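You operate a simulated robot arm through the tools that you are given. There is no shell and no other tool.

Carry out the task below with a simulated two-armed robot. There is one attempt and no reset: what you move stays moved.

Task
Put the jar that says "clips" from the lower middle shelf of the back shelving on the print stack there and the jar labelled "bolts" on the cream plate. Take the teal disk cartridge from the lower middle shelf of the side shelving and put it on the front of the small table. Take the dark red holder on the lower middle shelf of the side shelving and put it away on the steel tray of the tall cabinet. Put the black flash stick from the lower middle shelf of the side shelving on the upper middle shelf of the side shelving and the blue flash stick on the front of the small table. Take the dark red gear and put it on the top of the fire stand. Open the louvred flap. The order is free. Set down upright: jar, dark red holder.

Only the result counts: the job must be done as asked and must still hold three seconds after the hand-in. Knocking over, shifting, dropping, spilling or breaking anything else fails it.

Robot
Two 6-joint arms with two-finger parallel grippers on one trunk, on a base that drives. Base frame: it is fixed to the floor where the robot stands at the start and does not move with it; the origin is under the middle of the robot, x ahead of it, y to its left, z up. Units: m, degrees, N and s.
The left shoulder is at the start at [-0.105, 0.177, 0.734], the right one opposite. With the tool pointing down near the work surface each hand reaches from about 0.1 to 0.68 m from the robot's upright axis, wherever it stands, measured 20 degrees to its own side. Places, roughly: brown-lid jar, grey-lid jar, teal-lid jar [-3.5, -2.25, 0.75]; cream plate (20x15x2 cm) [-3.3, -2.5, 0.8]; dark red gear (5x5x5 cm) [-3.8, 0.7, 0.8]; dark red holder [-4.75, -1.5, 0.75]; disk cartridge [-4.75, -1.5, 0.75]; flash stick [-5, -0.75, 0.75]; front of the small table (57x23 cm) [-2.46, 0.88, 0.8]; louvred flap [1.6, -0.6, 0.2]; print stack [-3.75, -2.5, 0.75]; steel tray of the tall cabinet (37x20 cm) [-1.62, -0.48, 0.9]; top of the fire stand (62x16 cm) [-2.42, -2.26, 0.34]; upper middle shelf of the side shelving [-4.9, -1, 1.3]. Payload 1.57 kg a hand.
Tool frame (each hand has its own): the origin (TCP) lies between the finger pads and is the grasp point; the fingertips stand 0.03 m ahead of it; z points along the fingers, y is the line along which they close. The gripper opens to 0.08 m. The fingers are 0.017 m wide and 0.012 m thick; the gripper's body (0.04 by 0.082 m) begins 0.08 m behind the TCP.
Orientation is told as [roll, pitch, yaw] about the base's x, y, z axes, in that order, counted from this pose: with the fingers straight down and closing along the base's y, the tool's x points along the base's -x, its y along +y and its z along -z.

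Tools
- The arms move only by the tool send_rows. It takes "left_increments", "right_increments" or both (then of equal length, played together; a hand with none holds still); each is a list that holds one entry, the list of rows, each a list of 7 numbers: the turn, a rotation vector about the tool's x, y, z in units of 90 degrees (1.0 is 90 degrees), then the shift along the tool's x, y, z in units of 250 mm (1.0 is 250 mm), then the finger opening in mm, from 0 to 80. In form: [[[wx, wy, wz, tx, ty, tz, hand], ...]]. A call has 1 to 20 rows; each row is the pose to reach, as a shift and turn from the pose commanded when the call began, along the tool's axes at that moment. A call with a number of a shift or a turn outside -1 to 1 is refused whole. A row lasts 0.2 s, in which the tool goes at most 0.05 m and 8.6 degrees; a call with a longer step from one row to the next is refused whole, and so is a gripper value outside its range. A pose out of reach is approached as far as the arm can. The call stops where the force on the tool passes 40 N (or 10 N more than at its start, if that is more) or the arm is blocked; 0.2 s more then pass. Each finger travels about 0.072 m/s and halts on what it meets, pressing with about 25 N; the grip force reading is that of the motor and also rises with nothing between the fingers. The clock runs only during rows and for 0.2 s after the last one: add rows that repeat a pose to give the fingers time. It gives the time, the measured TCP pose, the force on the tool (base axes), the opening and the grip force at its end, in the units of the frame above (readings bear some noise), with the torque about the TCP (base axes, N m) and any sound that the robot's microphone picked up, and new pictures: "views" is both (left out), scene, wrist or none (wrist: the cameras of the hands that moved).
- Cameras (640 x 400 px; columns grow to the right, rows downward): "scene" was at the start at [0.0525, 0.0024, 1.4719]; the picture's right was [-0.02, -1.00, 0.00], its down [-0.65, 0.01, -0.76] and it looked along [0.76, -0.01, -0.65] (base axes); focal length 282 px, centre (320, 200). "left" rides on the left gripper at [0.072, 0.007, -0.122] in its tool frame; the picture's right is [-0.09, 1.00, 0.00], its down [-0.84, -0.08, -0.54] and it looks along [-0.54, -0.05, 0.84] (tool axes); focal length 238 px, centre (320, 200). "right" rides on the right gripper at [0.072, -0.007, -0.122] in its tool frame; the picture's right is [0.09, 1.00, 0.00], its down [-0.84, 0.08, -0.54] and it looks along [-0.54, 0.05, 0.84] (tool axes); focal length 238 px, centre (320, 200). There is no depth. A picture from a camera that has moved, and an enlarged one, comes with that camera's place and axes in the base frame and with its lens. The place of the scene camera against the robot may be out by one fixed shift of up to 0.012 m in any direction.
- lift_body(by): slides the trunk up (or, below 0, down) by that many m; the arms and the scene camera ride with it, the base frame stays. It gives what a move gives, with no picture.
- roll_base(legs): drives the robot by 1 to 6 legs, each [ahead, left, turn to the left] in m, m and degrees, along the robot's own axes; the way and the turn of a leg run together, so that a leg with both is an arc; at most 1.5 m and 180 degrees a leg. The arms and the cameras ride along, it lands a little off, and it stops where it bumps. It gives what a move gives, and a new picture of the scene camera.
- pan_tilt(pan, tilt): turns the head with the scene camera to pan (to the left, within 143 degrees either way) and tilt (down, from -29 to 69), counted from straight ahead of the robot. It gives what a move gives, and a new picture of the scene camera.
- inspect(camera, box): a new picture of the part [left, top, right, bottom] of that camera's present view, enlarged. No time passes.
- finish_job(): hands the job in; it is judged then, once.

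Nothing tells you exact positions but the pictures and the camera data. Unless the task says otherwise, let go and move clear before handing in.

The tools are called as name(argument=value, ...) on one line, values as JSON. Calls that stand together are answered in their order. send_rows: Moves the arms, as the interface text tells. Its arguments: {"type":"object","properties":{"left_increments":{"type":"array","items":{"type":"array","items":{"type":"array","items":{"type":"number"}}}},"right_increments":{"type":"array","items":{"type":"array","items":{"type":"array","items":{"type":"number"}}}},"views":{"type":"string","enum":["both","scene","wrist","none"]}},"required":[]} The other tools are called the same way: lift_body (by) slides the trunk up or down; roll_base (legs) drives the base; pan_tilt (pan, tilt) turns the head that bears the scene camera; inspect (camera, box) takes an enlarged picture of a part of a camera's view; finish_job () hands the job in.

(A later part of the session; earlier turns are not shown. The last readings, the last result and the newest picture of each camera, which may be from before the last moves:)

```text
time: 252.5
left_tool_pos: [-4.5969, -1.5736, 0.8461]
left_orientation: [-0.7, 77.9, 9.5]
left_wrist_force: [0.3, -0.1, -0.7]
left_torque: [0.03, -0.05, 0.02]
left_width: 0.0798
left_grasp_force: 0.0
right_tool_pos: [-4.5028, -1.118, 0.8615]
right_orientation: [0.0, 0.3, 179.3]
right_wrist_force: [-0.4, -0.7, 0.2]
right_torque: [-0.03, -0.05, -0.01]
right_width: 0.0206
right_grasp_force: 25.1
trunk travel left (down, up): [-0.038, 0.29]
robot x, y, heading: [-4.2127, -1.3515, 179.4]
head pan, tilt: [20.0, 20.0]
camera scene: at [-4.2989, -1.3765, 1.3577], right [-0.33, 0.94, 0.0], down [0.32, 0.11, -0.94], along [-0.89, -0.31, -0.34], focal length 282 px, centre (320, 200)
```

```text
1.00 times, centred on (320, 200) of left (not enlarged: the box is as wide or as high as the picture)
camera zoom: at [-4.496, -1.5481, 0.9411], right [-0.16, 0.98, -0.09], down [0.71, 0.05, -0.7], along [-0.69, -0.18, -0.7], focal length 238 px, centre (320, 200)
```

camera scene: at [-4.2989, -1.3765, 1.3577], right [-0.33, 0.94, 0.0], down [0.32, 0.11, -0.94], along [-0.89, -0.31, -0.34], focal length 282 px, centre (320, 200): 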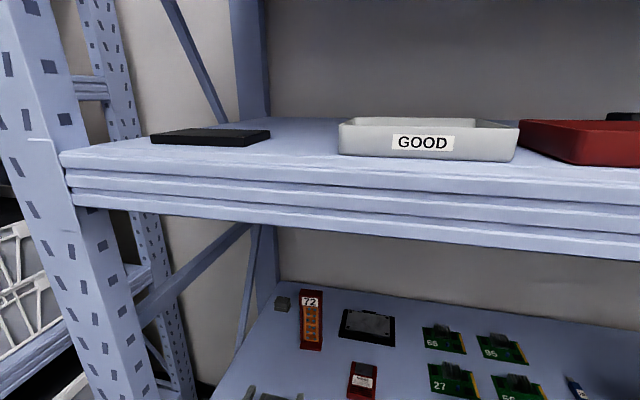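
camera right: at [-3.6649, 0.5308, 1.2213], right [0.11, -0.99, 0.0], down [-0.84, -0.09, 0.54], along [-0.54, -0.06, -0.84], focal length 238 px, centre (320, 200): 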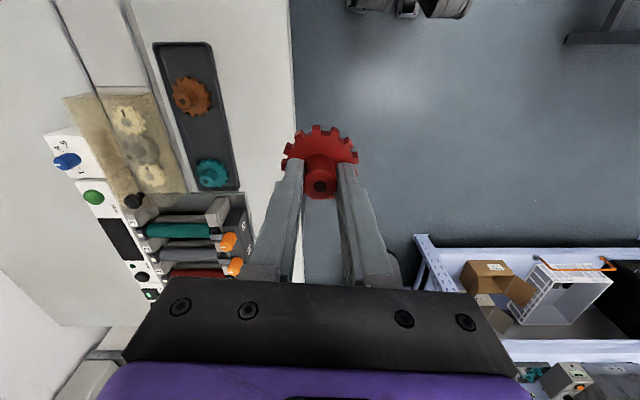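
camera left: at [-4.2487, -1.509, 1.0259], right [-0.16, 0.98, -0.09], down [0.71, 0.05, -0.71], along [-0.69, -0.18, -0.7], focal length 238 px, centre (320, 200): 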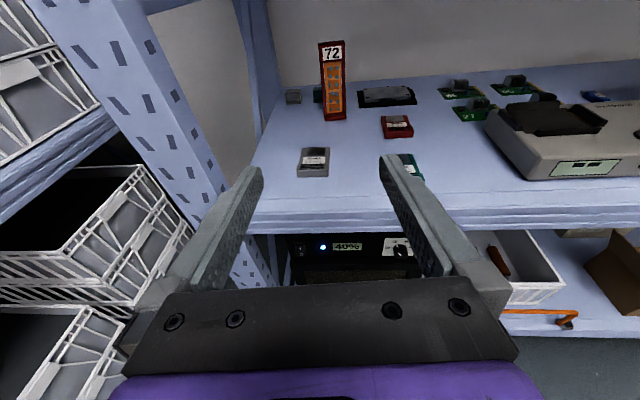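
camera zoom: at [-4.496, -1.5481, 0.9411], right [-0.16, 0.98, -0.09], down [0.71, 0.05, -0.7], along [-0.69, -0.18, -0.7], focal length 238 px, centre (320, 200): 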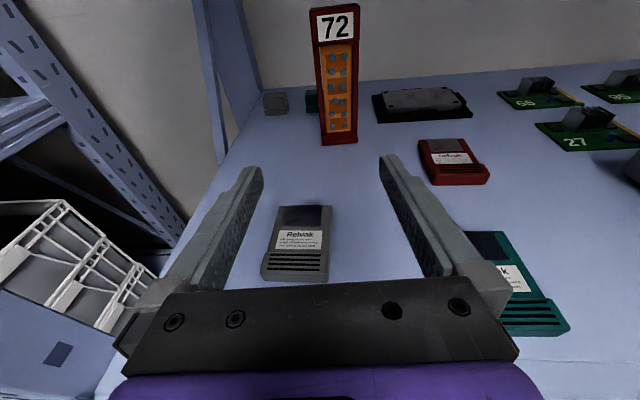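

send_rows(left_increments=[[[0, 0, 0, 0.027, 0.014, 0.14, 80], [0, 0, 0, 0.054, 0.028, 0.28, 80], [0, 0, 0, 0.081, 0.042, 0.42, 80], [0, 0, 0, 0.109, 0.055, 0.56, 80], [0, 0, 0, 0.136, 0.068, 0.7, 80], [0, 0, 0, 0.15, 0.075, 0.77, 80], [0, 0, 0, 0.15, 0.075, 0.77, 80]]], views="wrist")

```text
time: 254.1
left_tool_pos: [-4.7942, -1.5881, 0.8415]
left_orientation: [-0.6, 77.9, 9.6]
left_wrist_force: [-0.5, -0.2, 0.6]
left_torque: [0.0, 0.03, -0.02]
left_width: 0.0798
left_grasp_force: 0.0
right_tool_pos: [-4.5022, -1.1186, 0.8608]
right_orientation: [-0.1, 0.4, 179.2]
right_wrist_force: [-0.8, -0.1, -0.9]
right_torque: [-0.01, -0.05, 0.02]
right_width: 0.0206
right_grasp_force: 25.2
trunk travel left (down, up): [-0.038, 0.29]
robot x, y, heading: [-4.2132, -1.3529, 179.1]
head pan, tilt: [20.0, 20.0]
camera left: at [-4.6932, -1.564, 0.9371], right [-0.16, 0.98, -0.09], down [0.71, 0.05, -0.7], along [-0.69, -0.18, -0.7], focal length 238 px, centre (320, 200)
```

left: 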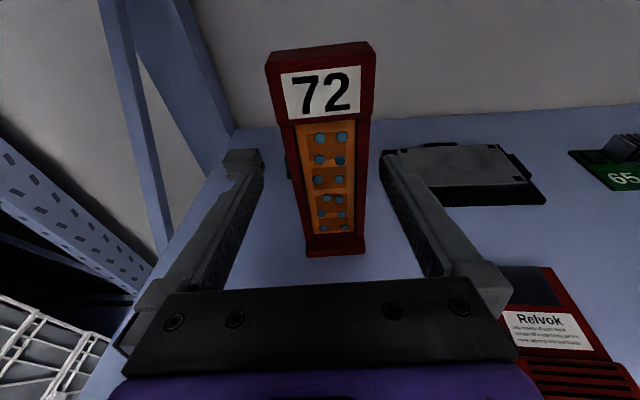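

send_rows(left_increments=[[[0, 0, 0, 0.01, 0.02, 0.04, 80], [0, 0, 0, 0.016, 0.028, 0.08, 80], [0, 0, 0, 0.016, 0.028, 0.08, 60], [0, 0, 0, 0.016, 0.028, 0.08, 40], [0, 0, 0, 0.016, 0.028, 0.08, 20], [0, 0, 0, 0.016, 0.028, 0.08, 10], [0, 0, 0, 0.016, 0.028, 0.08, 10]]], views="wrist")

```text
time: 255.7
left_tool_pos: [-4.815, -1.5865, 0.8418]
left_orientation: [-0.7, 77.9, 9.6]
left_wrist_force: [-0.6, -0.3, 2.8]
left_torque: [0.07, 0.16, 0.08]
left_width: 0.0555
left_grasp_force: 25.4
right_tool_pos: [-4.5018, -1.1192, 0.8609]
right_orientation: [0.0, 0.2, 179.4]
right_wrist_force: [0.0, 0.0, -0.2]
right_torque: [0.01, -0.01, -0.01]
right_width: 0.0202
right_grasp_force: 25.2
trunk travel left (down, up): [-0.038, 0.29]
robot x, y, heading: [-4.2087, -1.3506, 179.3]
head pan, tilt: [20.0, 20.0]
camera left: at [-4.7138, -1.5607, 0.9371], right [-0.16, 0.98, -0.09], down [0.71, 0.05, -0.7], along [-0.69, -0.18, -0.7], focal length 238 px, centre (320, 200)
```

left: 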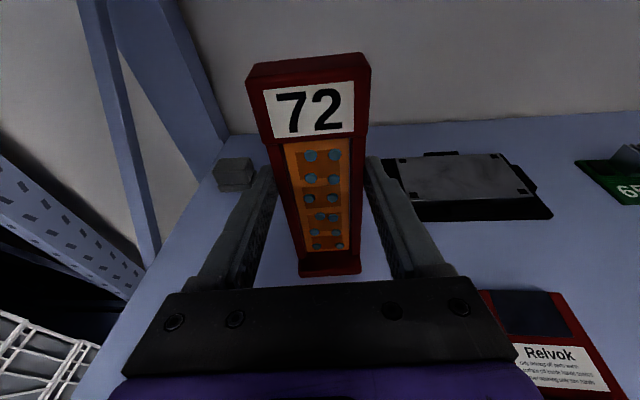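

Gripped (55 mm wide). I lift it 6 cm and back out.

send_rows(left_increments=[[[0, 0, 0, 0.08, 0, -0.016, 10], [0, 0, 0, 0.16, 0, -0.033, 10], [0, 0, 0, 0.24, 0, -0.05, 10], [0, 0, 0, 0.2, -0.03, -0.2, 10], [0, 0, 0, 0.16, -0.06, -0.36, 10], [0, 0, 0, 0.12, -0.1, -0.52, 10], [0, 0, 0, 0.09, -0.13, -0.68, 10], [0, 0, 0, 0.06, -0.16, -0.84, 10]]], views="wrist")

roll_base(legs=[[-0.22, 0, 0]])

```text
time: 257.5
left_tool_pos: [-4.6061, -1.5903, 0.9018]
left_orientation: [-0.6, 78.0, 9.7]
left_wrist_force: [-0.3, 0.4, -0.8]
left_torque: [0.01, -0.04, 0.04]
left_width: 0.0555
left_grasp_force: 25.0
right_tool_pos: [-4.5016, -1.1192, 0.8613]
right_orientation: [0.0, 0.2, 179.3]
right_wrist_force: [0.6, -0.3, -0.1]
right_torque: [0.02, 0.0, 0.01]
right_width: 0.0203
right_grasp_force: 24.9
trunk travel left (down, up): [-0.038, 0.29]
robot x, y, heading: [-4.2124, -1.3542, 179.4]
head pan, tilt: [20.0, 20.0]
camera left: at [-4.505, -1.5664, 0.997], right [-0.16, 0.98, -0.09], down [0.71, 0.05, -0.71], along [-0.69, -0.18, -0.7], focal length 238 px, centre (320, 200)
```

left: 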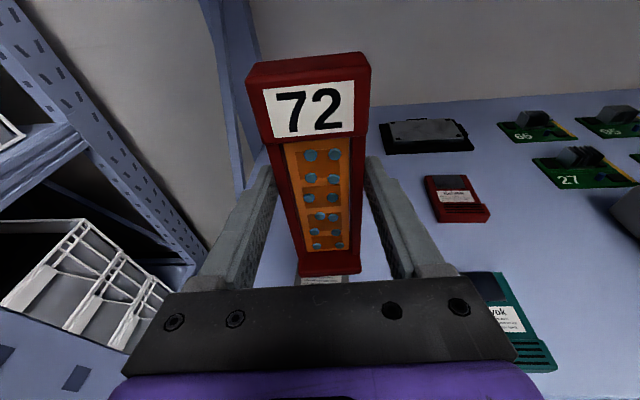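

```text
time: 259.2
left_tool_pos: [-4.3836, -1.5941, 0.9015]
left_orientation: [-0.6, 77.9, 9.6]
left_wrist_force: [0.6, 0.5, -0.8]
left_torque: [0.0, -0.05, 0.01]
left_width: 0.0553
left_grasp_force: 24.4
right_tool_pos: [-4.2805, -1.1214, 0.8622]
right_orientation: [0.0, 0.2, 179.3]
right_wrist_force: [0.5, -0.3, -0.6]
right_torque: [0.03, -0.01, 0.02]
right_width: 0.0204
right_grasp_force: 24.7
trunk travel left (down, up): [-0.038, 0.29]
robot x, y, heading: [-3.9893, -1.3529, 179.4]
head pan, tilt: [20.0, 20.0]
camera scene: at [-4.0752, -1.3793, 1.3578], right [-0.33, 0.94, 0.0], down [0.32, 0.11, -0.94], along [-0.89, -0.31, -0.34], focal length 282 px, centre (320, 200)
```

scene: 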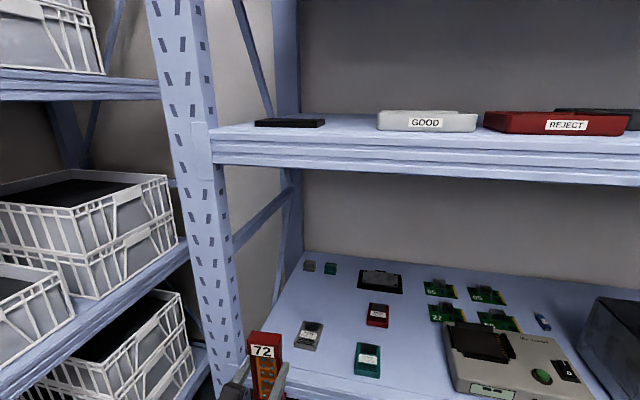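

Both items are held. I raise the trunk and drive around the north side of the display table toward the cabinet.

lift_body(by=0.2)

roll_base(legs=[[0.05, -1.4, 0.6], [-1.45, 0, 0]])

pan_tilt(pan=120, tilt=30)

```text
time: 261.3
left_tool_pos: [-4.3843, -1.5946, 1.1004]
left_orientation: [-0.7, 77.9, 9.7]
left_wrist_force: [1.3, -0.4, -1.6]
left_torque: [0.04, -0.04, -0.01]
left_width: 0.0554
left_grasp_force: 24.8
right_tool_pos: [-4.279, -1.1216, 1.0615]
right_orientation: [0.0, 0.3, 179.3]
right_wrist_force: [-0.5, -0.6, -0.4]
right_torque: [-0.02, 0.0, -0.02]
right_width: 0.0205
right_grasp_force: 25.0
trunk travel left (down, up): [-0.238, 0.09]
robot x, y, heading: [-3.9902, -1.35, 179.4]
head pan, tilt: [20.0, 20.0]
```

```text
time: 280.8
left_tool_pos: [-2.9645, -0.1689, 1.1008]
left_orientation: [-0.7, 77.9, 11.2]
left_wrist_force: [0.7, 0.9, -1.3]
left_torque: [0.03, -0.03, -0.02]
left_width: 0.0552
left_grasp_force: 25.1
right_tool_pos: [-2.8724, 0.3061, 1.0607]
right_orientation: [-0.1, 0.3, -179.1]
right_wrist_force: [-0.5, -0.2, -0.3]
right_torque: [-0.02, -0.02, 0.05]
right_width: 0.0205
right_grasp_force: 25.2
trunk travel left (down, up): [-0.238, 0.09]
robot x, y, heading: [-2.5728, 0.0852, -179.5]
head pan, tilt: [20.0, 20.0]
camera scene: at [-2.6186, 0.0544, 1.5649], right [-0.36, 0.93, 0.0], down [0.32, 0.12, -0.94], along [-0.88, -0.33, -0.34], focal length 282 px, centre (320, 200)
```

scene: 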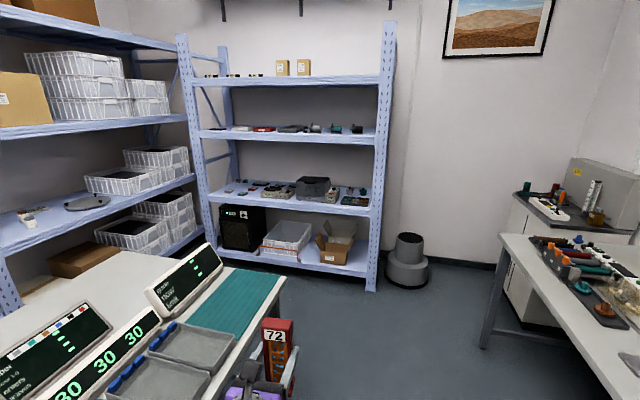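

```text
time: 282.6
left_tool_pos: [-2.9638, -0.1691, 1.102]
left_orientation: [-0.8, 78.0, 11.1]
left_wrist_force: [-0.1, 0.3, -1.3]
left_torque: [-0.01, -0.03, -0.01]
left_width: 0.0549
left_grasp_force: 24.8
right_tool_pos: [-2.8721, 0.3064, 1.0617]
right_orientation: [0.0, 0.3, -179.1]
right_wrist_force: [0.2, 0.6, 0.0]
right_torque: [0.0, 0.0, -0.01]
right_width: 0.0203
right_grasp_force: 24.5
trunk travel left (down, up): [-0.238, 0.09]
robot x, y, heading: [-2.5771, 0.0843, -179.2]
head pan, tilt: [120.0, 30.0]
camera scene: at [-2.4854, 0.0098, 1.5488], right [-0.86, -0.51, 0.0], down [-0.26, 0.43, -0.87], along [0.44, -0.74, -0.5], focal length 282 px, centre (320, 200)
```

scene: 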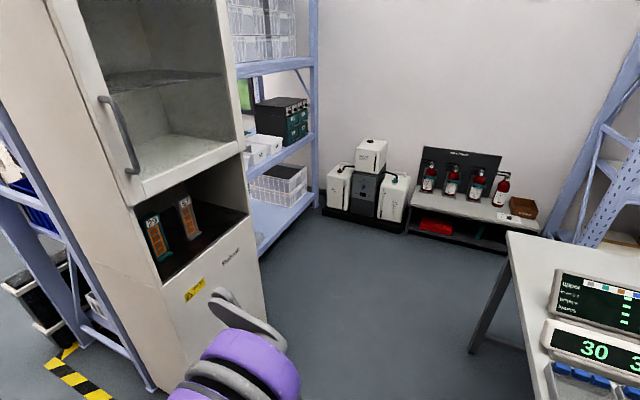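

I turn to face east toward the cabinet.

roll_base(legs=[[0, 0, -90], [0, 0, -90]])

pan_tilt(pan=-40, tilt=30)

```text
time: 290.7
left_tool_pos: [-2.1803, 0.3237, 1.1015]
left_orientation: [-0.6, 77.8, -170.3]
left_wrist_force: [-0.1, -0.4, -1.4]
left_torque: [0.0, 0.0, 0.03]
left_width: 0.0554
left_grasp_force: 25.3
right_tool_pos: [-2.2859, -0.1475, 1.06]
right_orientation: [0.0, 0.2, -0.8]
right_wrist_force: [-0.6, -0.7, -0.4]
right_torque: [0.03, 0.03, -0.02]
right_width: 0.0206
right_grasp_force: 25.2
trunk travel left (down, up): [-0.238, 0.09]
robot x, y, heading: [-2.5747, 0.0835, -0.6]
head pan, tilt: [120.0, 30.0]
camera scene: at [-2.6561, 0.1664, 1.5488], right [0.87, 0.49, 0.0], down [0.24, -0.44, -0.87], along [-0.42, 0.76, -0.5], focal length 282 px, centre (320, 200)
```

scene: 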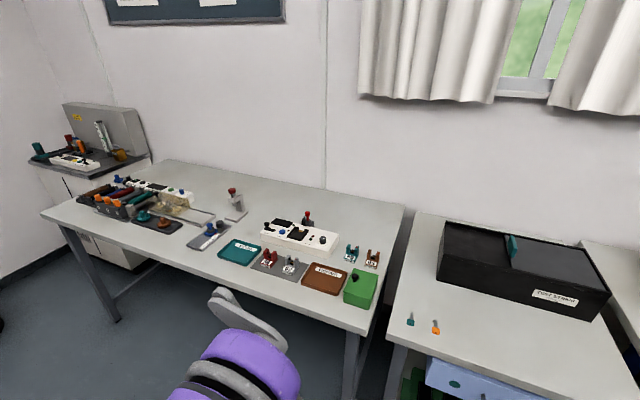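

```text
time: 293.1
left_tool_pos: [-2.1802, 0.3241, 1.1016]
left_orientation: [-0.7, 77.9, -170.3]
left_wrist_force: [-0.2, 0.4, -2.1]
left_torque: [0.0, 0.03, -0.02]
left_width: 0.0554
left_grasp_force: 24.7
right_tool_pos: [-2.2849, -0.1481, 1.0614]
right_orientation: [0.0, 0.3, -0.8]
right_wrist_force: [0.5, 0.4, -0.3]
right_torque: [0.0, -0.02, 0.01]
right_width: 0.0207
right_grasp_force: 24.9
trunk travel left (down, up): [-0.238, 0.09]
robot x, y, heading: [-2.5753, 0.0828, -0.5]
head pan, tilt: [-40.0, 30.0]
camera scene: at [-2.5432, 0.0285, 1.5488], right [-0.65, -0.76, 0.0], down [-0.38, 0.33, -0.87], along [0.66, -0.56, -0.5], focal length 282 px, centre (320, 200)
```

scene: 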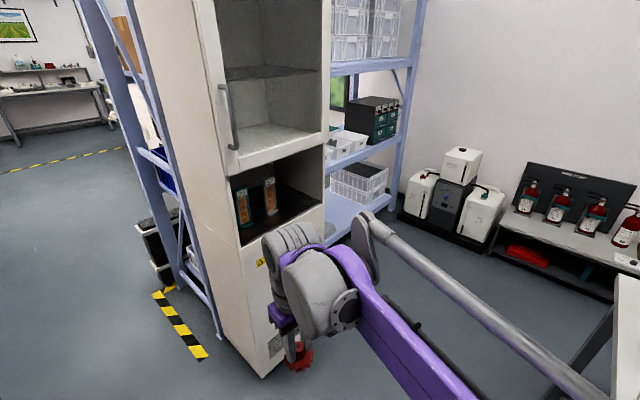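

roll_base(legs=[[0.2, 0, 0.5], [0, -0.86, 0]])

pan_tilt(pan=15, tilt=35)

inspect(camera="left", box=[0, 0, 640, 400])

```text
time: 302.4
left_tool_pos: [-1.9846, -0.5505, 1.1014]
left_orientation: [-0.6, 77.9, -170.1]
left_wrist_force: [1.0, -0.5, -1.0]
left_torque: [0.01, 0.02, -0.01]
left_width: 0.0552
left_grasp_force: 24.7
right_tool_pos: [-2.0891, -1.0233, 1.0613]
right_orientation: [0.0, 0.3, -0.4]
right_wrist_force: [0.3, -0.6, -1.2]
right_torque: [0.0, 0.0, 0.04]
right_width: 0.0207
right_grasp_force: 24.7
trunk travel left (down, up): [-0.238, 0.09]
robot x, y, heading: [-2.3846, -0.7941, -0.6]
head pan, tilt: [-40.0, 30.0]
camera scene: at [-2.3469, -0.8477, 1.5488], right [-0.65, -0.76, 0.0], down [-0.38, 0.33, -0.87], along [0.66, -0.56, -0.5], focal length 282 px, centre (320, 200)
```

scene: 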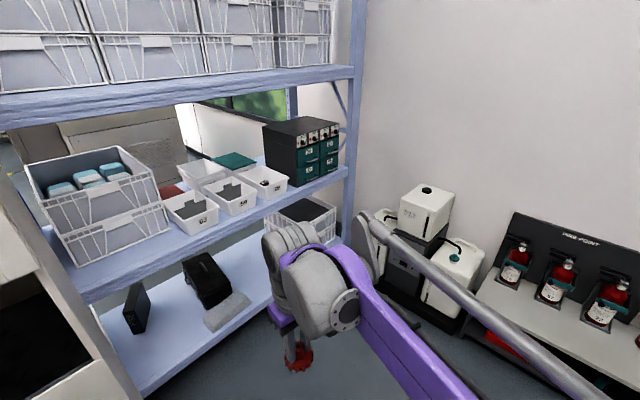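

```text
time: 303.6
left_tool_pos: [-1.9846, -0.5497, 1.1011]
left_orientation: [-0.7, 77.9, -170.3]
left_wrist_force: [-0.3, 0.4, -0.4]
left_torque: [0.0, -0.01, 0.0]
left_width: 0.0553
left_grasp_force: 25.4
right_tool_pos: [-2.0881, -1.0223, 1.0598]
right_orientation: [0.0, 0.3, -0.5]
right_wrist_force: [-0.2, -0.5, -0.9]
right_torque: [0.0, -0.01, -0.02]
right_width: 0.0205
right_grasp_force: 25.4
trunk travel left (down, up): [-0.238, 0.09]
robot x, y, heading: [-2.3839, -0.7909, -0.4]
head pan, tilt: [15.0, 35.0]
camera scene: at [-2.3303, -0.7669, 1.541], right [0.25, -0.97, 0.0], down [-0.56, -0.14, -0.82], along [0.79, 0.2, -0.57], focal length 282 px, centre (320, 200)
```

scene: 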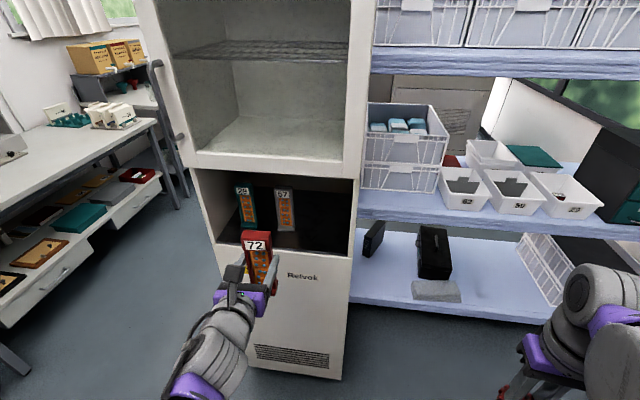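

```text
1.00 times, centred on (320, 200) of left (not enlarged: the box is as wide or as high as the picture)
camera zoom: at [-2.0866, -0.5769, 1.1969], right [0.16, -0.98, -0.09], down [-0.71, -0.05, -0.7], along [0.69, 0.18, -0.7], focal length 238 px, centre (320, 200)
```

zoom: 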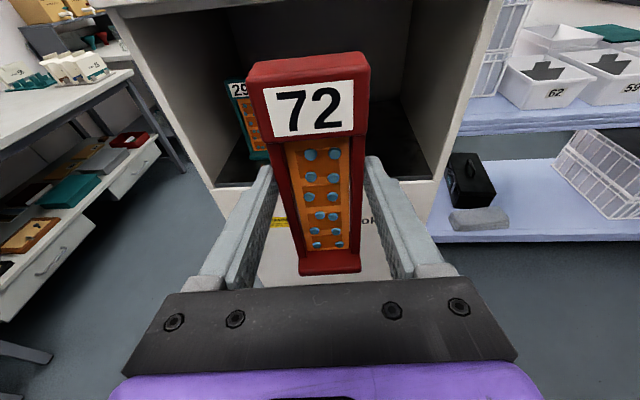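

I line the holder up with the free place right of the two holders already in the niche, near [-1.635, -0.595].

send_rows(left_increments=[[[0, 0, 0, -0.1, 0.07, 0.077, 10], [0, 0, 0, -0.19, 0.14, 0.154, 10], [0, 0, 0, -0.282, 0.211, 0.231, 10], [0, 0, 0, -0.282, 0.211, 0.231, 10]]], views="none")

roll_base(legs=[[0.14, 0, 0]])

pan_tilt(pan=20, tilt=40)

inspect(camera="scene", box=[180, 100, 400, 260])

inspect(camera="left", box=[0, 0, 640, 400])

```text
time: 304.6
left_tool_pos: [-1.9367, -0.5933, 1.0205]
left_orientation: [-0.7, 78.0, -170.1]
left_wrist_force: [0.6, -0.2, -1.7]
left_torque: [-0.02, 0.01, 0.02]
left_width: 0.0554
left_grasp_force: 25.2
right_tool_pos: [-2.0896, -1.0238, 1.06]
right_orientation: [0.0, 0.3, -0.5]
right_wrist_force: [-0.1, -1.0, -0.2]
right_torque: [-0.04, -0.01, 0.03]
right_width: 0.0203
right_grasp_force: 24.8
trunk travel left (down, up): [-0.238, 0.09]
robot x, y, heading: [-2.3776, -0.796, -0.7]
head pan, tilt: [15.0, 35.0]
```

```text
time: 305.9
left_tool_pos: [-1.7954, -0.5949, 1.0199]
left_orientation: [-0.6, 77.8, -170.1]
left_wrist_force: [0.7, 0.0, -1.1]
left_torque: [-0.03, 0.02, 0.0]
left_width: 0.0554
left_grasp_force: 25.2
right_tool_pos: [-1.9489, -1.0248, 1.0613]
right_orientation: [0.0, 0.3, -0.5]
right_wrist_force: [0.2, -0.8, -0.4]
right_torque: [0.01, 0.01, -0.01]
right_width: 0.0206
right_grasp_force: 24.6
trunk travel left (down, up): [-0.238, 0.09]
robot x, y, heading: [-2.2384, -0.7979, -0.8]
head pan, tilt: [15.0, 35.0]
camera scene: at [-2.1904, -0.7682, 1.541], right [0.25, -0.97, 0.0], down [-0.56, -0.14, -0.82], along [0.79, 0.2, -0.57], focal length 282 px, centre (320, 200)
```

scene: 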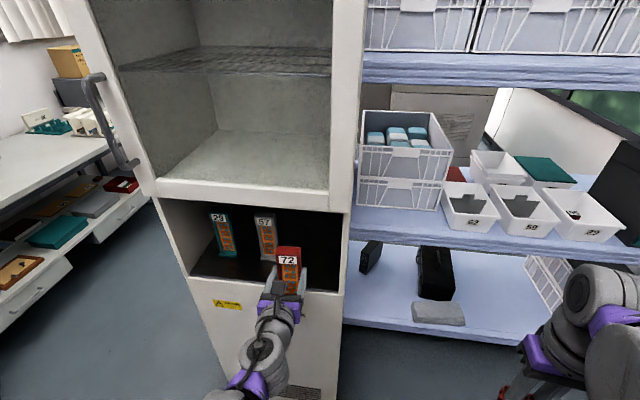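

```text
time: 306.6
left_tool_pos: [-1.7956, -0.5955, 1.0201]
left_orientation: [-0.7, 77.8, -170.1]
left_wrist_force: [0.6, 0.2, -1.3]
left_torque: [-0.02, 0.02, -0.02]
left_width: 0.0554
left_grasp_force: 25.5
right_tool_pos: [-1.9495, -1.0243, 1.0596]
right_orientation: [0.0, 0.3, -0.4]
right_wrist_force: [0.3, 0.3, 1.2]
right_torque: [0.02, 0.0, -0.02]
right_width: 0.0205
right_grasp_force: 24.6
trunk travel left (down, up): [-0.238, 0.09]
robot x, y, heading: [-2.2425, -0.7941, -0.7]
head pan, tilt: [20.0, 40.0]
camera scene: at [-2.1958, -0.7619, 1.5335], right [0.33, -0.94, 0.0], down [-0.61, -0.21, -0.77], along [0.72, 0.25, -0.64], focal length 282 px, centre (320, 200)
```

scene: 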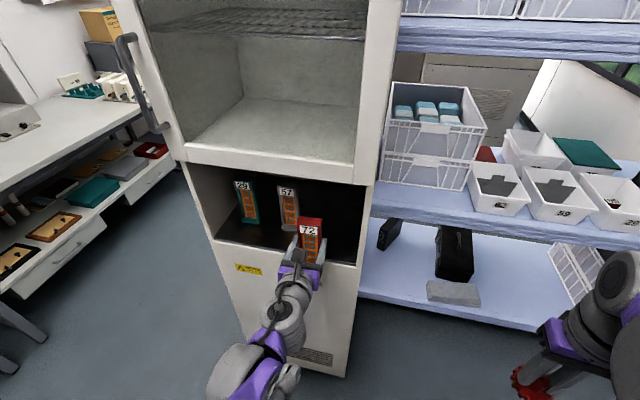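

```text
2.50 times, centred on (290, 180) of scene
camera zoom: at [-2.1958, -0.7619, 1.5335], right [0.33, -0.94, 0.0], down [-0.61, -0.21, -0.77], along [0.72, 0.25, -0.64], focal length 706 px, centre (395, 250)
```

zoom: 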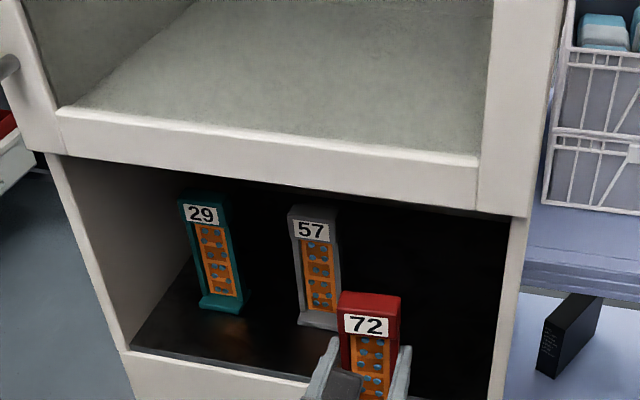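

```text
1.00 times, centred on (320, 200) of left (not enlarged: the box is as wide or as high as the picture)
camera zoom: at [-1.897, -0.6214, 1.1158], right [0.16, -0.98, -0.09], down [-0.71, -0.05, -0.7], along [0.69, 0.18, -0.7], focal length 238 px, centre (320, 200)
```

zoom: 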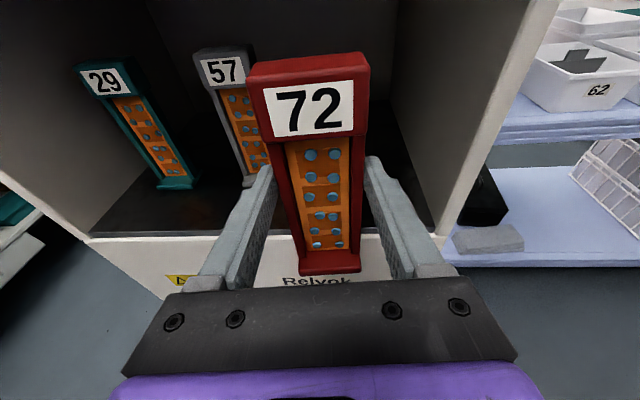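

send_rows(left_increments=[[[0, 0, 0, 0.026, 0.022, 0.12, 10], [0, 0, 0, 0.052, 0.045, 0.24, 10], [0, 0, 0, 0.078, 0.068, 0.36, 10], [0, 0, 0, 0.104, 0.09, 0.48, 10], [0, 0, 0, 0.13, 0.113, 0.606, 10], [0, 0, 0, 0.13, 0.113, 0.606, 10]]], views="both")

```text
time: 308.0
left_tool_pos: [-1.6389, -0.5934, 1.0207]
left_orientation: [-0.6, 77.9, -170.1]
left_wrist_force: [-0.7, 0.4, -0.6]
left_torque: [0.0, 0.03, 0.02]
left_width: 0.0554
left_grasp_force: 24.8
right_tool_pos: [-1.9496, -1.0252, 1.0624]
right_orientation: [0.0, 0.2, -0.4]
right_wrist_force: [-0.5, 0.5, 0.2]
right_torque: [0.0, -0.02, -0.03]
right_width: 0.0205
right_grasp_force: 24.7
trunk travel left (down, up): [-0.238, 0.09]
robot x, y, heading: [-2.2412, -0.7972, -0.5]
head pan, tilt: [20.0, 40.0]
camera scene: at [-2.1967, -0.7619, 1.5335], right [0.33, -0.94, 0.0], down [-0.61, -0.21, -0.77], along [0.72, 0.25, -0.64], focal length 282 px, centre (320, 200)
camera left: at [-1.7399, -0.6203, 1.1168], right [0.16, -0.98, -0.09], down [-0.71, -0.05, -0.7], along [0.69, 0.18, -0.7], focal length 238 px, centre (320, 200)
```

scene: 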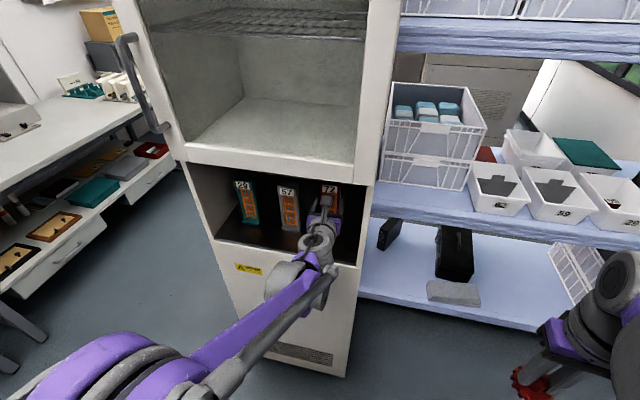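
left: 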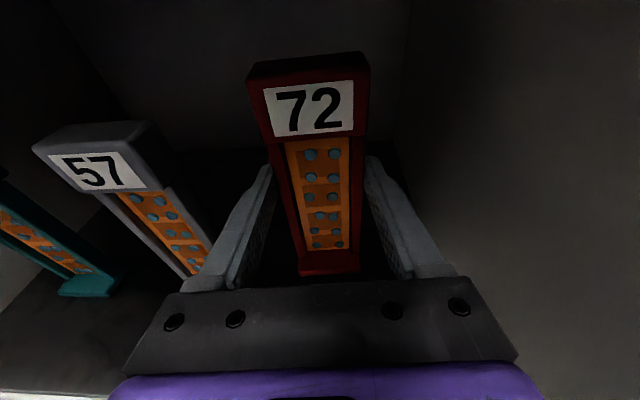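

send_rows(left_increments=[[[0, 0, 0, -0.03, 0, 0.0064, 10], [0, 0, 0, -0.06, 0, 0.0129, 10], [0, 0, 0, -0.08, 0, 0.017, 10], [0, 0, 0, -0.09, 0, 0.0193, 10], [0, 0, 0, -0.1, 0, 0.0215, 10], [0, 0, 0, -0.108, 0, 0.023, 10], [0, 0, 0, -0.116, 0, 0.025, 10], [0, 0, 0, -0.116, 0, 0.025, 10]]], views="wrist")

```text
time: 309.8
left_tool_pos: [-1.64, -0.595, 0.9922]
left_orientation: [-0.8, 78.0, -170.4]
left_wrist_force: [-0.3, -1.1, 19.0]
left_torque: [0.0, -0.35, -0.02]
left_width: 0.0554
left_grasp_force: 24.9
right_tool_pos: [-1.9512, -1.0256, 1.0614]
right_orientation: [0.0, 0.2, -0.5]
right_wrist_force: [-0.6, 0.4, -0.7]
right_torque: [0.0, -0.01, 0.02]
right_width: 0.0203
right_grasp_force: 25.1
trunk travel left (down, up): [-0.238, 0.09]
robot x, y, heading: [-2.2409, -0.7965, -0.5]
head pan, tilt: [20.0, 40.0]
camera left: at [-1.7407, -0.6213, 1.0867], right [0.16, -0.98, -0.09], down [-0.71, -0.05, -0.71], along [0.69, 0.18, -0.7], focal length 238 px, centre (320, 200)
```

left: 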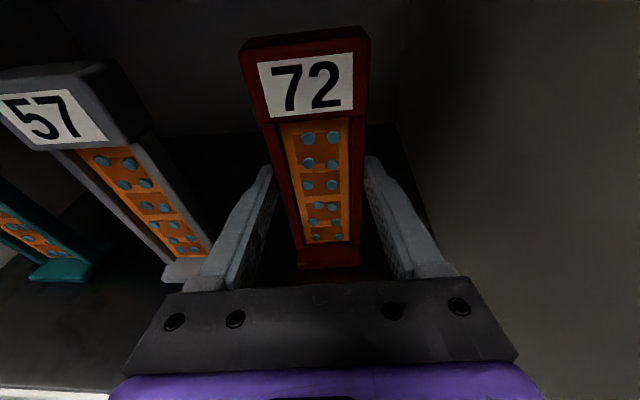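

Contact at z≈0.992. I relieve the pressure slightly, open and withdraw.

send_rows(left_increments=[[[0, 0, 0, 0.008, 0, 0, 10], [0, 0, 0, 0.008, 0, 0, 50], [0, 0, 0, 0.008, 0, 0, 64], [0, 0, 0, 0.008, 0, 0, 76], [0, 0, 0, 0.008, 0, 0, 78], [0, 0, 0, 0.0, -0.02, -0.1, 78], [0, 0, 0, -0.01, -0.05, -0.25, 78], [0, 0, 0, -0.02, -0.08, -0.4, 78], [0, 0, 0, -0.03, -0.11, -0.55, 78]]], views="both")

```text
time: 311.8
left_tool_pos: [-1.7801, -0.5916, 1.0114]
left_orientation: [-0.7, 78.1, -170.1]
left_wrist_force: [0.4, 0.3, 0.2]
left_torque: [0.02, 0.01, 0.0]
left_width: 0.0781
left_grasp_force: 0.1
right_tool_pos: [-1.9519, -1.0245, 1.0622]
right_orientation: [0.0, 0.2, -0.5]
right_wrist_force: [0.2, 1.3, -0.5]
right_torque: [-0.01, -0.04, 0.0]
right_width: 0.0204
right_grasp_force: 24.6
trunk travel left (down, up): [-0.238, 0.09]
robot x, y, heading: [-2.2385, -0.7925, -0.6]
head pan, tilt: [20.0, 40.0]
camera scene: at [-2.1977, -0.7618, 1.5335], right [0.33, -0.94, 0.0], down [-0.61, -0.21, -0.77], along [0.72, 0.25, -0.64], focal length 282 px, centre (320, 200)
camera left: at [-1.8806, -0.6177, 1.1072], right [0.16, -0.98, -0.09], down [-0.71, -0.05, -0.71], along [0.69, 0.18, -0.7], focal length 238 px, centre (320, 200)
```

scene: 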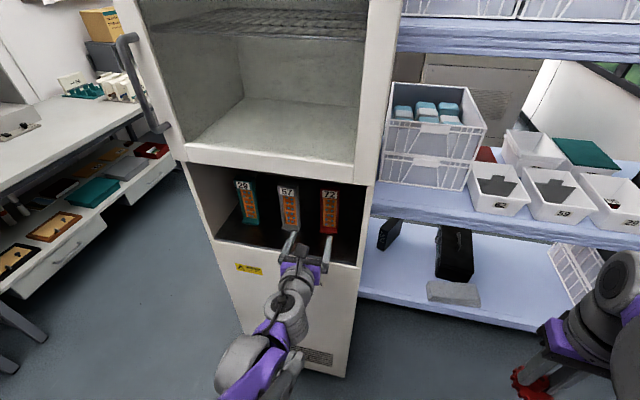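
left: 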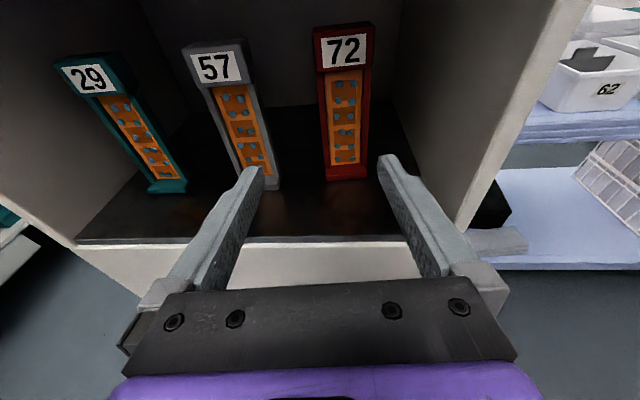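

The holder stands upright in the row. Now I back off, turn south and approach the fire stand with the gear.

roll_base(legs=[[-0.12, 0, 0.5], [0, 0, -90]])

pan_tilt(pan=0, tilt=35)

```text
time: 316.9
left_tool_pos: [-2.1594, -1.2579, 1.0121]
left_orientation: [-0.7, 77.9, 99.6]
left_wrist_force: [0.8, -0.5, -1.1]
left_torque: [0.0, 0.0, 0.0]
left_width: 0.0779
left_grasp_force: 0.0
right_tool_pos: [-2.5919, -1.0833, 1.0607]
right_orientation: [0.0, 0.3, -90.9]
right_wrist_force: [-0.7, -0.5, 0.0]
right_torque: [-0.02, -0.02, 0.01]
right_width: 0.0205
right_grasp_force: 25.1
trunk travel left (down, up): [-0.238, 0.09]
robot x, y, heading: [-2.359, -0.7896, -90.7]
head pan, tilt: [20.0, 40.0]
camera scene: at [-2.3277, -0.8301, 1.5335], right [-0.94, -0.33, 0.0], down [-0.21, 0.61, -0.77], along [0.25, -0.72, -0.64], focal length 282 px, centre (320, 200)
```

scene: 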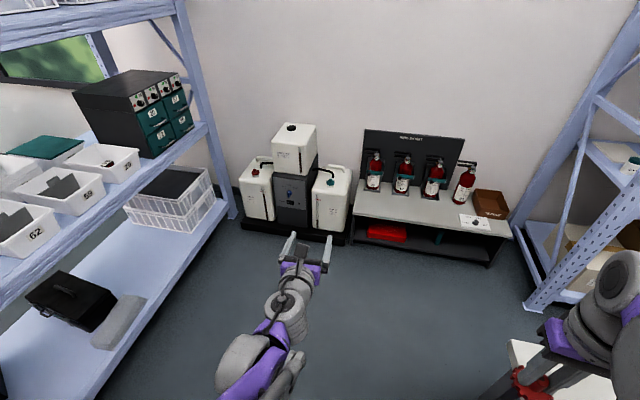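

```text
time: 317.7
left_tool_pos: [-2.1598, -1.2577, 1.012]
left_orientation: [-0.5, 77.9, 99.6]
left_wrist_force: [0.4, 0.7, 0.4]
left_torque: [-0.02, -0.02, -0.01]
left_width: 0.0777
left_grasp_force: 0.1
right_tool_pos: [-2.5921, -1.0825, 1.0605]
right_orientation: [0.0, 0.2, -90.8]
right_wrist_force: [-0.1, 0.3, -0.5]
right_torque: [0.05, -0.01, 0.0]
right_width: 0.0206
right_grasp_force: 25.4
trunk travel left (down, up): [-0.238, 0.09]
robot x, y, heading: [-2.3597, -0.793, -90.7]
head pan, tilt: [0.0, 35.0]
camera scene: at [-2.3569, -0.8378, 1.541], right [-1.0, 0.01, 0.0], down [0.01, 0.57, -0.82], along [-0.01, -0.82, -0.57], focal length 282 px, centre (320, 200)
```

scene: 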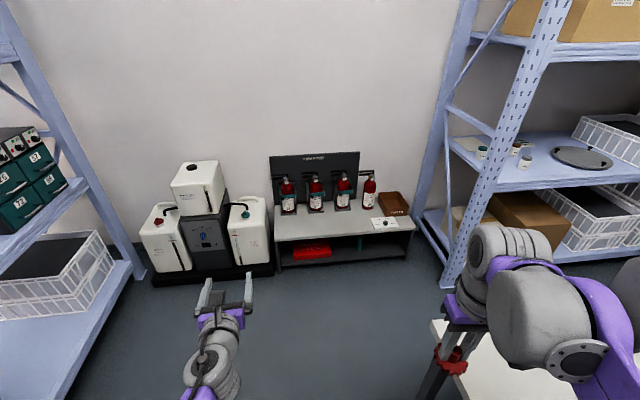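

The stand's front strip is free near [-2.42, -2.25]. I retract the left arm out of the way of the canisters, then drive south.

send_rows(left_increments=[[[0, -0.08, 0, 0.03, -0.012, -0.083, 78], [0, -0.16, 0, 0.067, -0.025, -0.166, 78], [0, -0.24, 0, 0.1, -0.037, -0.25, 78], [0, -0.32, 0, 0.133, -0.05, -0.33, 78], [0, -0.4, 0, 0.167, -0.062, -0.415, 78], [0, -0.48, 0, 0.2, -0.075, -0.5, 78], [0, -0.56, 0, 0.233, -0.087, -0.58, 78], [0, -0.62, 0, 0.267, -0.1, -0.662, 78]]], views="none")

roll_base(legs=[[0.3, 0.14, 0.7], [0.52, 0, 0]])

pan_tilt(pan=-10, tilt=45)

```text
time: 319.5
left_tool_pos: [-2.1626, -1.1086, 1.1117]
left_orientation: [-0.2, 22.0, 100.1]
left_wrist_force: [0.0, -0.7, 0.4]
left_torque: [-0.01, 0.0, 0.0]
left_width: 0.078
left_grasp_force: 0.1
right_tool_pos: [-2.5926, -1.0835, 1.0614]
right_orientation: [0.0, 0.2, -90.9]
right_wrist_force: [1.1, 0.1, 0.9]
right_torque: [-0.02, -0.04, -0.04]
right_width: 0.0204
right_grasp_force: 25.3
trunk travel left (down, up): [-0.238, 0.09]
robot x, y, heading: [-2.3596, -0.7966, -90.7]
head pan, tilt: [0.0, 35.0]
```

```text
time: 324.3
left_tool_pos: [-2.0175, -1.9158, 1.1109]
left_orientation: [-0.1, 22.1, 101.0]
left_wrist_force: [-0.2, 0.6, 0.3]
left_torque: [-0.01, -0.02, 0.02]
left_width: 0.0779
left_grasp_force: 0.1
right_tool_pos: [-2.4477, -1.8981, 1.0619]
right_orientation: [0.0, 0.3, -89.9]
right_wrist_force: [0.0, 0.2, 0.4]
right_torque: [0.01, 0.0, 0.03]
right_width: 0.0206
right_grasp_force: 24.8
trunk travel left (down, up): [-0.238, 0.09]
robot x, y, heading: [-2.2194, -1.6029, -89.8]
head pan, tilt: [0.0, 35.0]
camera scene: at [-2.2165, -1.6492, 1.541], right [-1.0, 0.0, 0.0], down [0.0, 0.57, -0.82], along [0.0, -0.82, -0.57], focal length 282 px, centre (320, 200)
```

scene: 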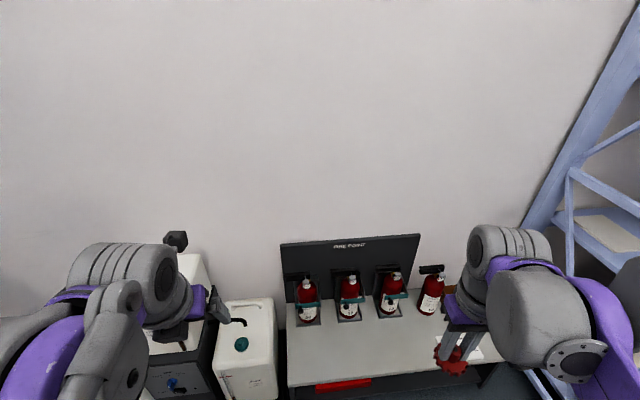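

```text
time: 325.0
left_tool_pos: [-2.0186, -1.9151, 1.1118]
left_orientation: [-0.1, 22.1, 101.2]
left_wrist_force: [0.6, 0.2, 0.8]
left_torque: [0.0, -0.02, -0.02]
left_width: 0.0779
left_grasp_force: 0.0
right_tool_pos: [-2.4476, -1.8992, 1.0615]
right_orientation: [0.0, 0.1, -89.9]
right_wrist_force: [0.2, 0.3, 0.2]
right_torque: [0.02, -0.04, -0.04]
right_width: 0.0202
right_grasp_force: 24.8
trunk travel left (down, up): [-0.238, 0.09]
robot x, y, heading: [-2.2197, -1.6024, -89.6]
head pan, tilt: [-10.0, 45.0]
camera scene: at [-2.2306, -1.641, 1.5263], right [-0.99, 0.17, 0.0], down [0.12, 0.7, -0.71], along [-0.12, -0.7, -0.71], focal length 282 px, centre (320, 200)
```

scene: 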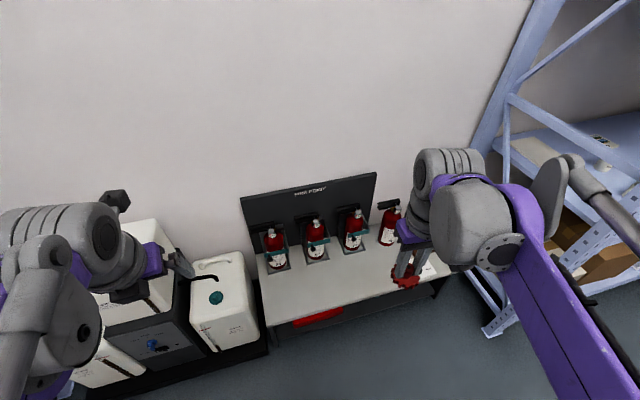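

I lower the trunk and move a bit nearer, then extend the right hand down over the stand's front strip.

lift_body(by=-0.23)

roll_base(legs=[[0.1, 0, 0]])

send_rows(right_increments=[[[0, 0, 0, -0.15, 0, 0.12, 0], [0, 0, 0, -0.3, 0, 0.24, 0], [0, 0, 0, -0.45, 0, 0.36, 0], [0, 0, 0, -0.6, 0, 0.48, 0], [0, 0, 0, -0.75, 0, 0.6, 0], [0, 0, 0, -0.85, 0, 0.75, 0], [0, 0, 0, -0.92, 0.05, 0.9, 0], [0, 0, 0, -0.96, 0.1, 1.0, 0]]], views="both")

```text
time: 327.4
left_tool_pos: [-2.0176, -1.9149, 0.881]
left_orientation: [-0.1, 22.1, 101.1]
left_wrist_force: [0.5, 0.3, 0.3]
left_torque: [0.03, 0.0, 0.01]
left_width: 0.0779
left_grasp_force: 0.1
right_tool_pos: [-2.4486, -1.8973, 0.8321]
right_orientation: [0.0, 0.3, -89.9]
right_wrist_force: [-0.5, 0.3, 0.1]
right_torque: [0.0, -0.01, 0.0]
right_width: 0.0205
right_grasp_force: 25.7
trunk travel left (down, up): [-0.008, 0.32]
robot x, y, heading: [-2.2194, -1.6048, -89.8]
head pan, tilt: [-10.0, 45.0]
```

```text
time: 328.6
left_tool_pos: [-2.0166, -2.0155, 0.8806]
left_orientation: [-0.2, 22.1, 101.1]
left_wrist_force: [-0.6, -0.9, -0.3]
left_torque: [0.02, 0.02, -0.04]
left_width: 0.078
left_grasp_force: 0.1
right_tool_pos: [-2.4478, -2.0007, 0.8307]
right_orientation: [0.0, 0.3, -89.8]
right_wrist_force: [0.6, -0.4, -0.9]
right_torque: [0.02, 0.01, 0.01]
right_width: 0.0206
right_grasp_force: 25.1
trunk travel left (down, up): [-0.008, 0.32]
robot x, y, heading: [-2.2227, -1.7025, -90.0]
head pan, tilt: [-10.0, 45.0]
camera scene: at [-2.2302, -1.7911, 1.293], right [-0.99, 0.17, 0.0], down [0.12, 0.7, -0.71], along [-0.12, -0.7, -0.71], focal length 282 px, centre (320, 200)
```

scene: 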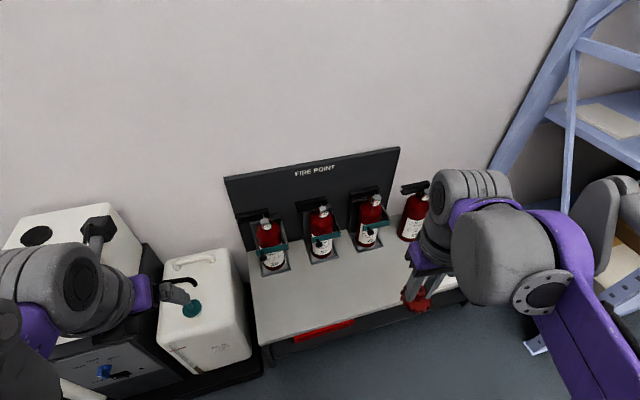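

```text
time: 330.4
left_tool_pos: [-2.017, -2.016, 0.8811]
left_orientation: [-0.2, 22.1, 101.1]
left_wrist_force: [0.2, -0.2, 0.1]
left_torque: [0.01, 0.02, -0.03]
left_width: 0.0782
left_grasp_force: 0.1
right_tool_pos: [-2.4212, -2.2375, 0.5825]
right_orientation: [0.1, 0.3, -89.7]
right_wrist_force: [0.1, 0.3, 0.8]
right_torque: [0.0, 0.0, 0.03]
right_width: 0.0205
right_grasp_force: 25.2
trunk travel left (down, up): [-0.008, 0.32]
robot x, y, heading: [-2.2204, -1.7076, -89.8]
head pan, tilt: [-10.0, 45.0]
camera scene: at [-2.2302, -1.7905, 1.293], right [-0.99, 0.17, 0.0], down [0.12, 0.7, -0.71], along [-0.12, -0.7, -0.71], focal length 282 px, centre (320, 200)
camera right: at [-2.4275, -2.1665, 0.7032], right [1.0, 0.1, 0.0], down [0.08, -0.84, 0.54], along [0.05, -0.54, -0.84], focal length 238 px, centre (320, 200)
```

scene: 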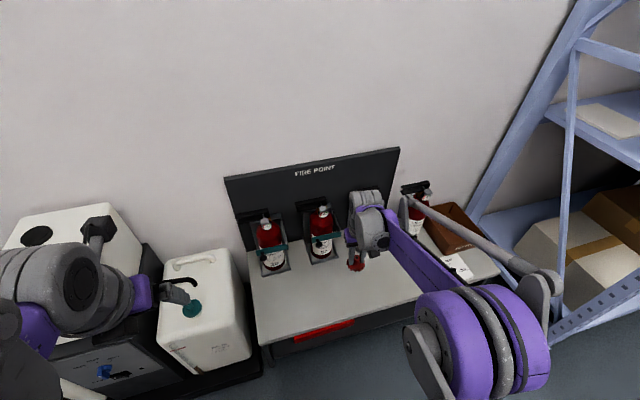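
right: 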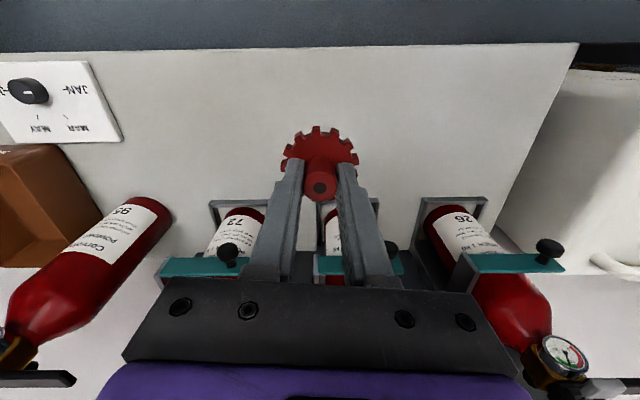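

send_rows(right_increments=[[[0, 0, 0, -0.01, 0, 0.15, 0], [0, 0, 0, -0.02, 0, 0.3, 0], [0, 0, 0, -0.03, 0, 0.45, 0], [0, 0, 0, -0.03, 0, 0.56, 0], [0, 0, 0, -0.03, 0, 0.6, 0], [0, 0, 0, -0.03, 0, 0.62, 0], [0, 0, 0, -0.03, 0, 0.635, 0], [0, 0, 0, -0.03, 0, 0.65, 0], [0, 0, 0, -0.03, 0, 0.665, 0], [0, 0, 0, -0.03, 0, 0.68, 0], [0, 0, 0, -0.03, 0, 0.695, 0], [0, 0, 0, -0.03, 0, 0.71, 0], [0, 0, 0, -0.03, 0, 0.725, 0], [0, 0, 0, -0.03, 0, 0.725, 0]]], views="wrist")

```text
time: 333.4
left_tool_pos: [-2.0177, -2.0153, 0.8808]
left_orientation: [-0.2, 22.1, 101.0]
left_wrist_force: [-0.2, 0.6, 0.5]
left_torque: [-0.03, 0.03, -0.01]
left_width: 0.078
left_grasp_force: 0.0
right_tool_pos: [-2.4223, -2.2433, 0.4006]
right_orientation: [-0.1, 0.3, -89.8]
right_wrist_force: [1.1, 0.2, -0.7]
right_torque: [-0.01, -0.01, 0.01]
right_width: 0.0207
right_grasp_force: 25.0
trunk travel left (down, up): [-0.008, 0.32]
robot x, y, heading: [-2.2225, -1.7054, -89.8]
head pan, tilt: [-10.0, 45.0]
camera right: at [-2.428, -2.1718, 0.5213], right [1.0, 0.1, 0.0], down [0.08, -0.84, 0.54], along [0.05, -0.54, -0.84], focal length 238 px, centre (320, 200)
```

right: 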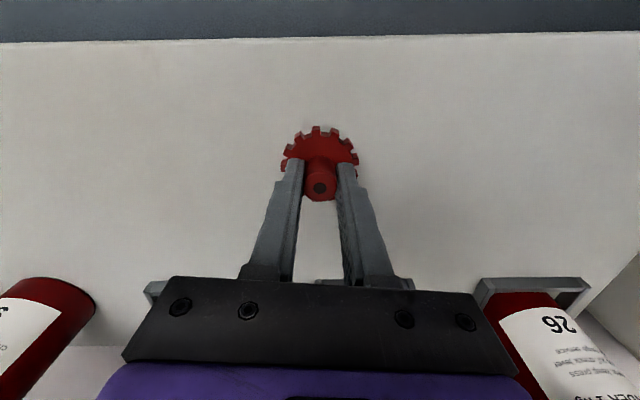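

send_rows(right_increments=[[[0, 0, 0, 0, 0, 0.016, 0], [0, 0, 0, 0, 0, 0.032, 0], [0, 0, 0, 0, 0, 0.044, 0], [0, 0, 0, 0, 0, 0.056, 0], [0, 0, 0, 0, 0, 0.068, 0], [0, 0, 0, 0, 0, 0.08, 0], [0, 0, 0, 0, 0, 0.092, 0], [0, 0, 0, 0, 0, 0.104, 0], [0, 0, 0, 0, 0, 0.116, 0]]], views="wrist")

```text
time: 334.4
left_tool_pos: [-2.0171, -2.0151, 0.8816]
left_orientation: [-0.1, 22.1, 101.2]
left_wrist_force: [-0.5, 0.6, -1.0]
left_torque: [-0.02, -0.01, -0.01]
left_width: 0.0782
left_grasp_force: 0.0
right_tool_pos: [-2.4216, -2.2436, 0.3889]
right_orientation: [-0.1, 0.2, -89.8]
right_wrist_force: [-0.3, 3.3, 23.5]
right_torque: [0.11, -0.02, -0.01]
right_width: 0.0201
right_grasp_force: 25.1
trunk travel left (down, up): [-0.008, 0.32]
robot x, y, heading: [-2.2211, -1.7055, -89.6]
head pan, tilt: [-10.0, 45.0]
stopped in row 5 (right hand): the force on the tool passed its limit at 46 N (the readings are from after the stop); the commanded pose is now the measured one
camera right: at [-2.4279, -2.1717, 0.5103], right [1.0, 0.1, 0.0], down [0.08, -0.84, 0.54], along [0.05, -0.54, -0.84], focal length 238 px, centre (320, 200)
```

right: 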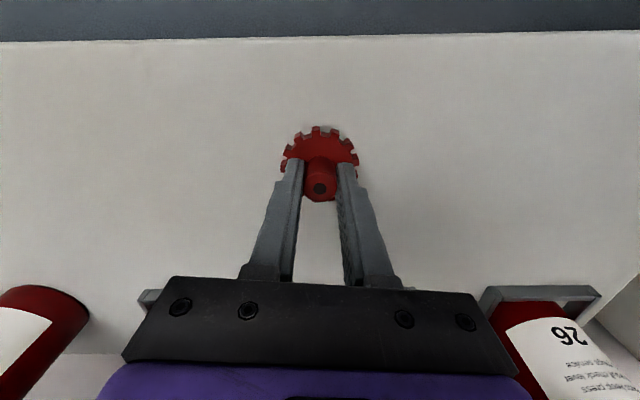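

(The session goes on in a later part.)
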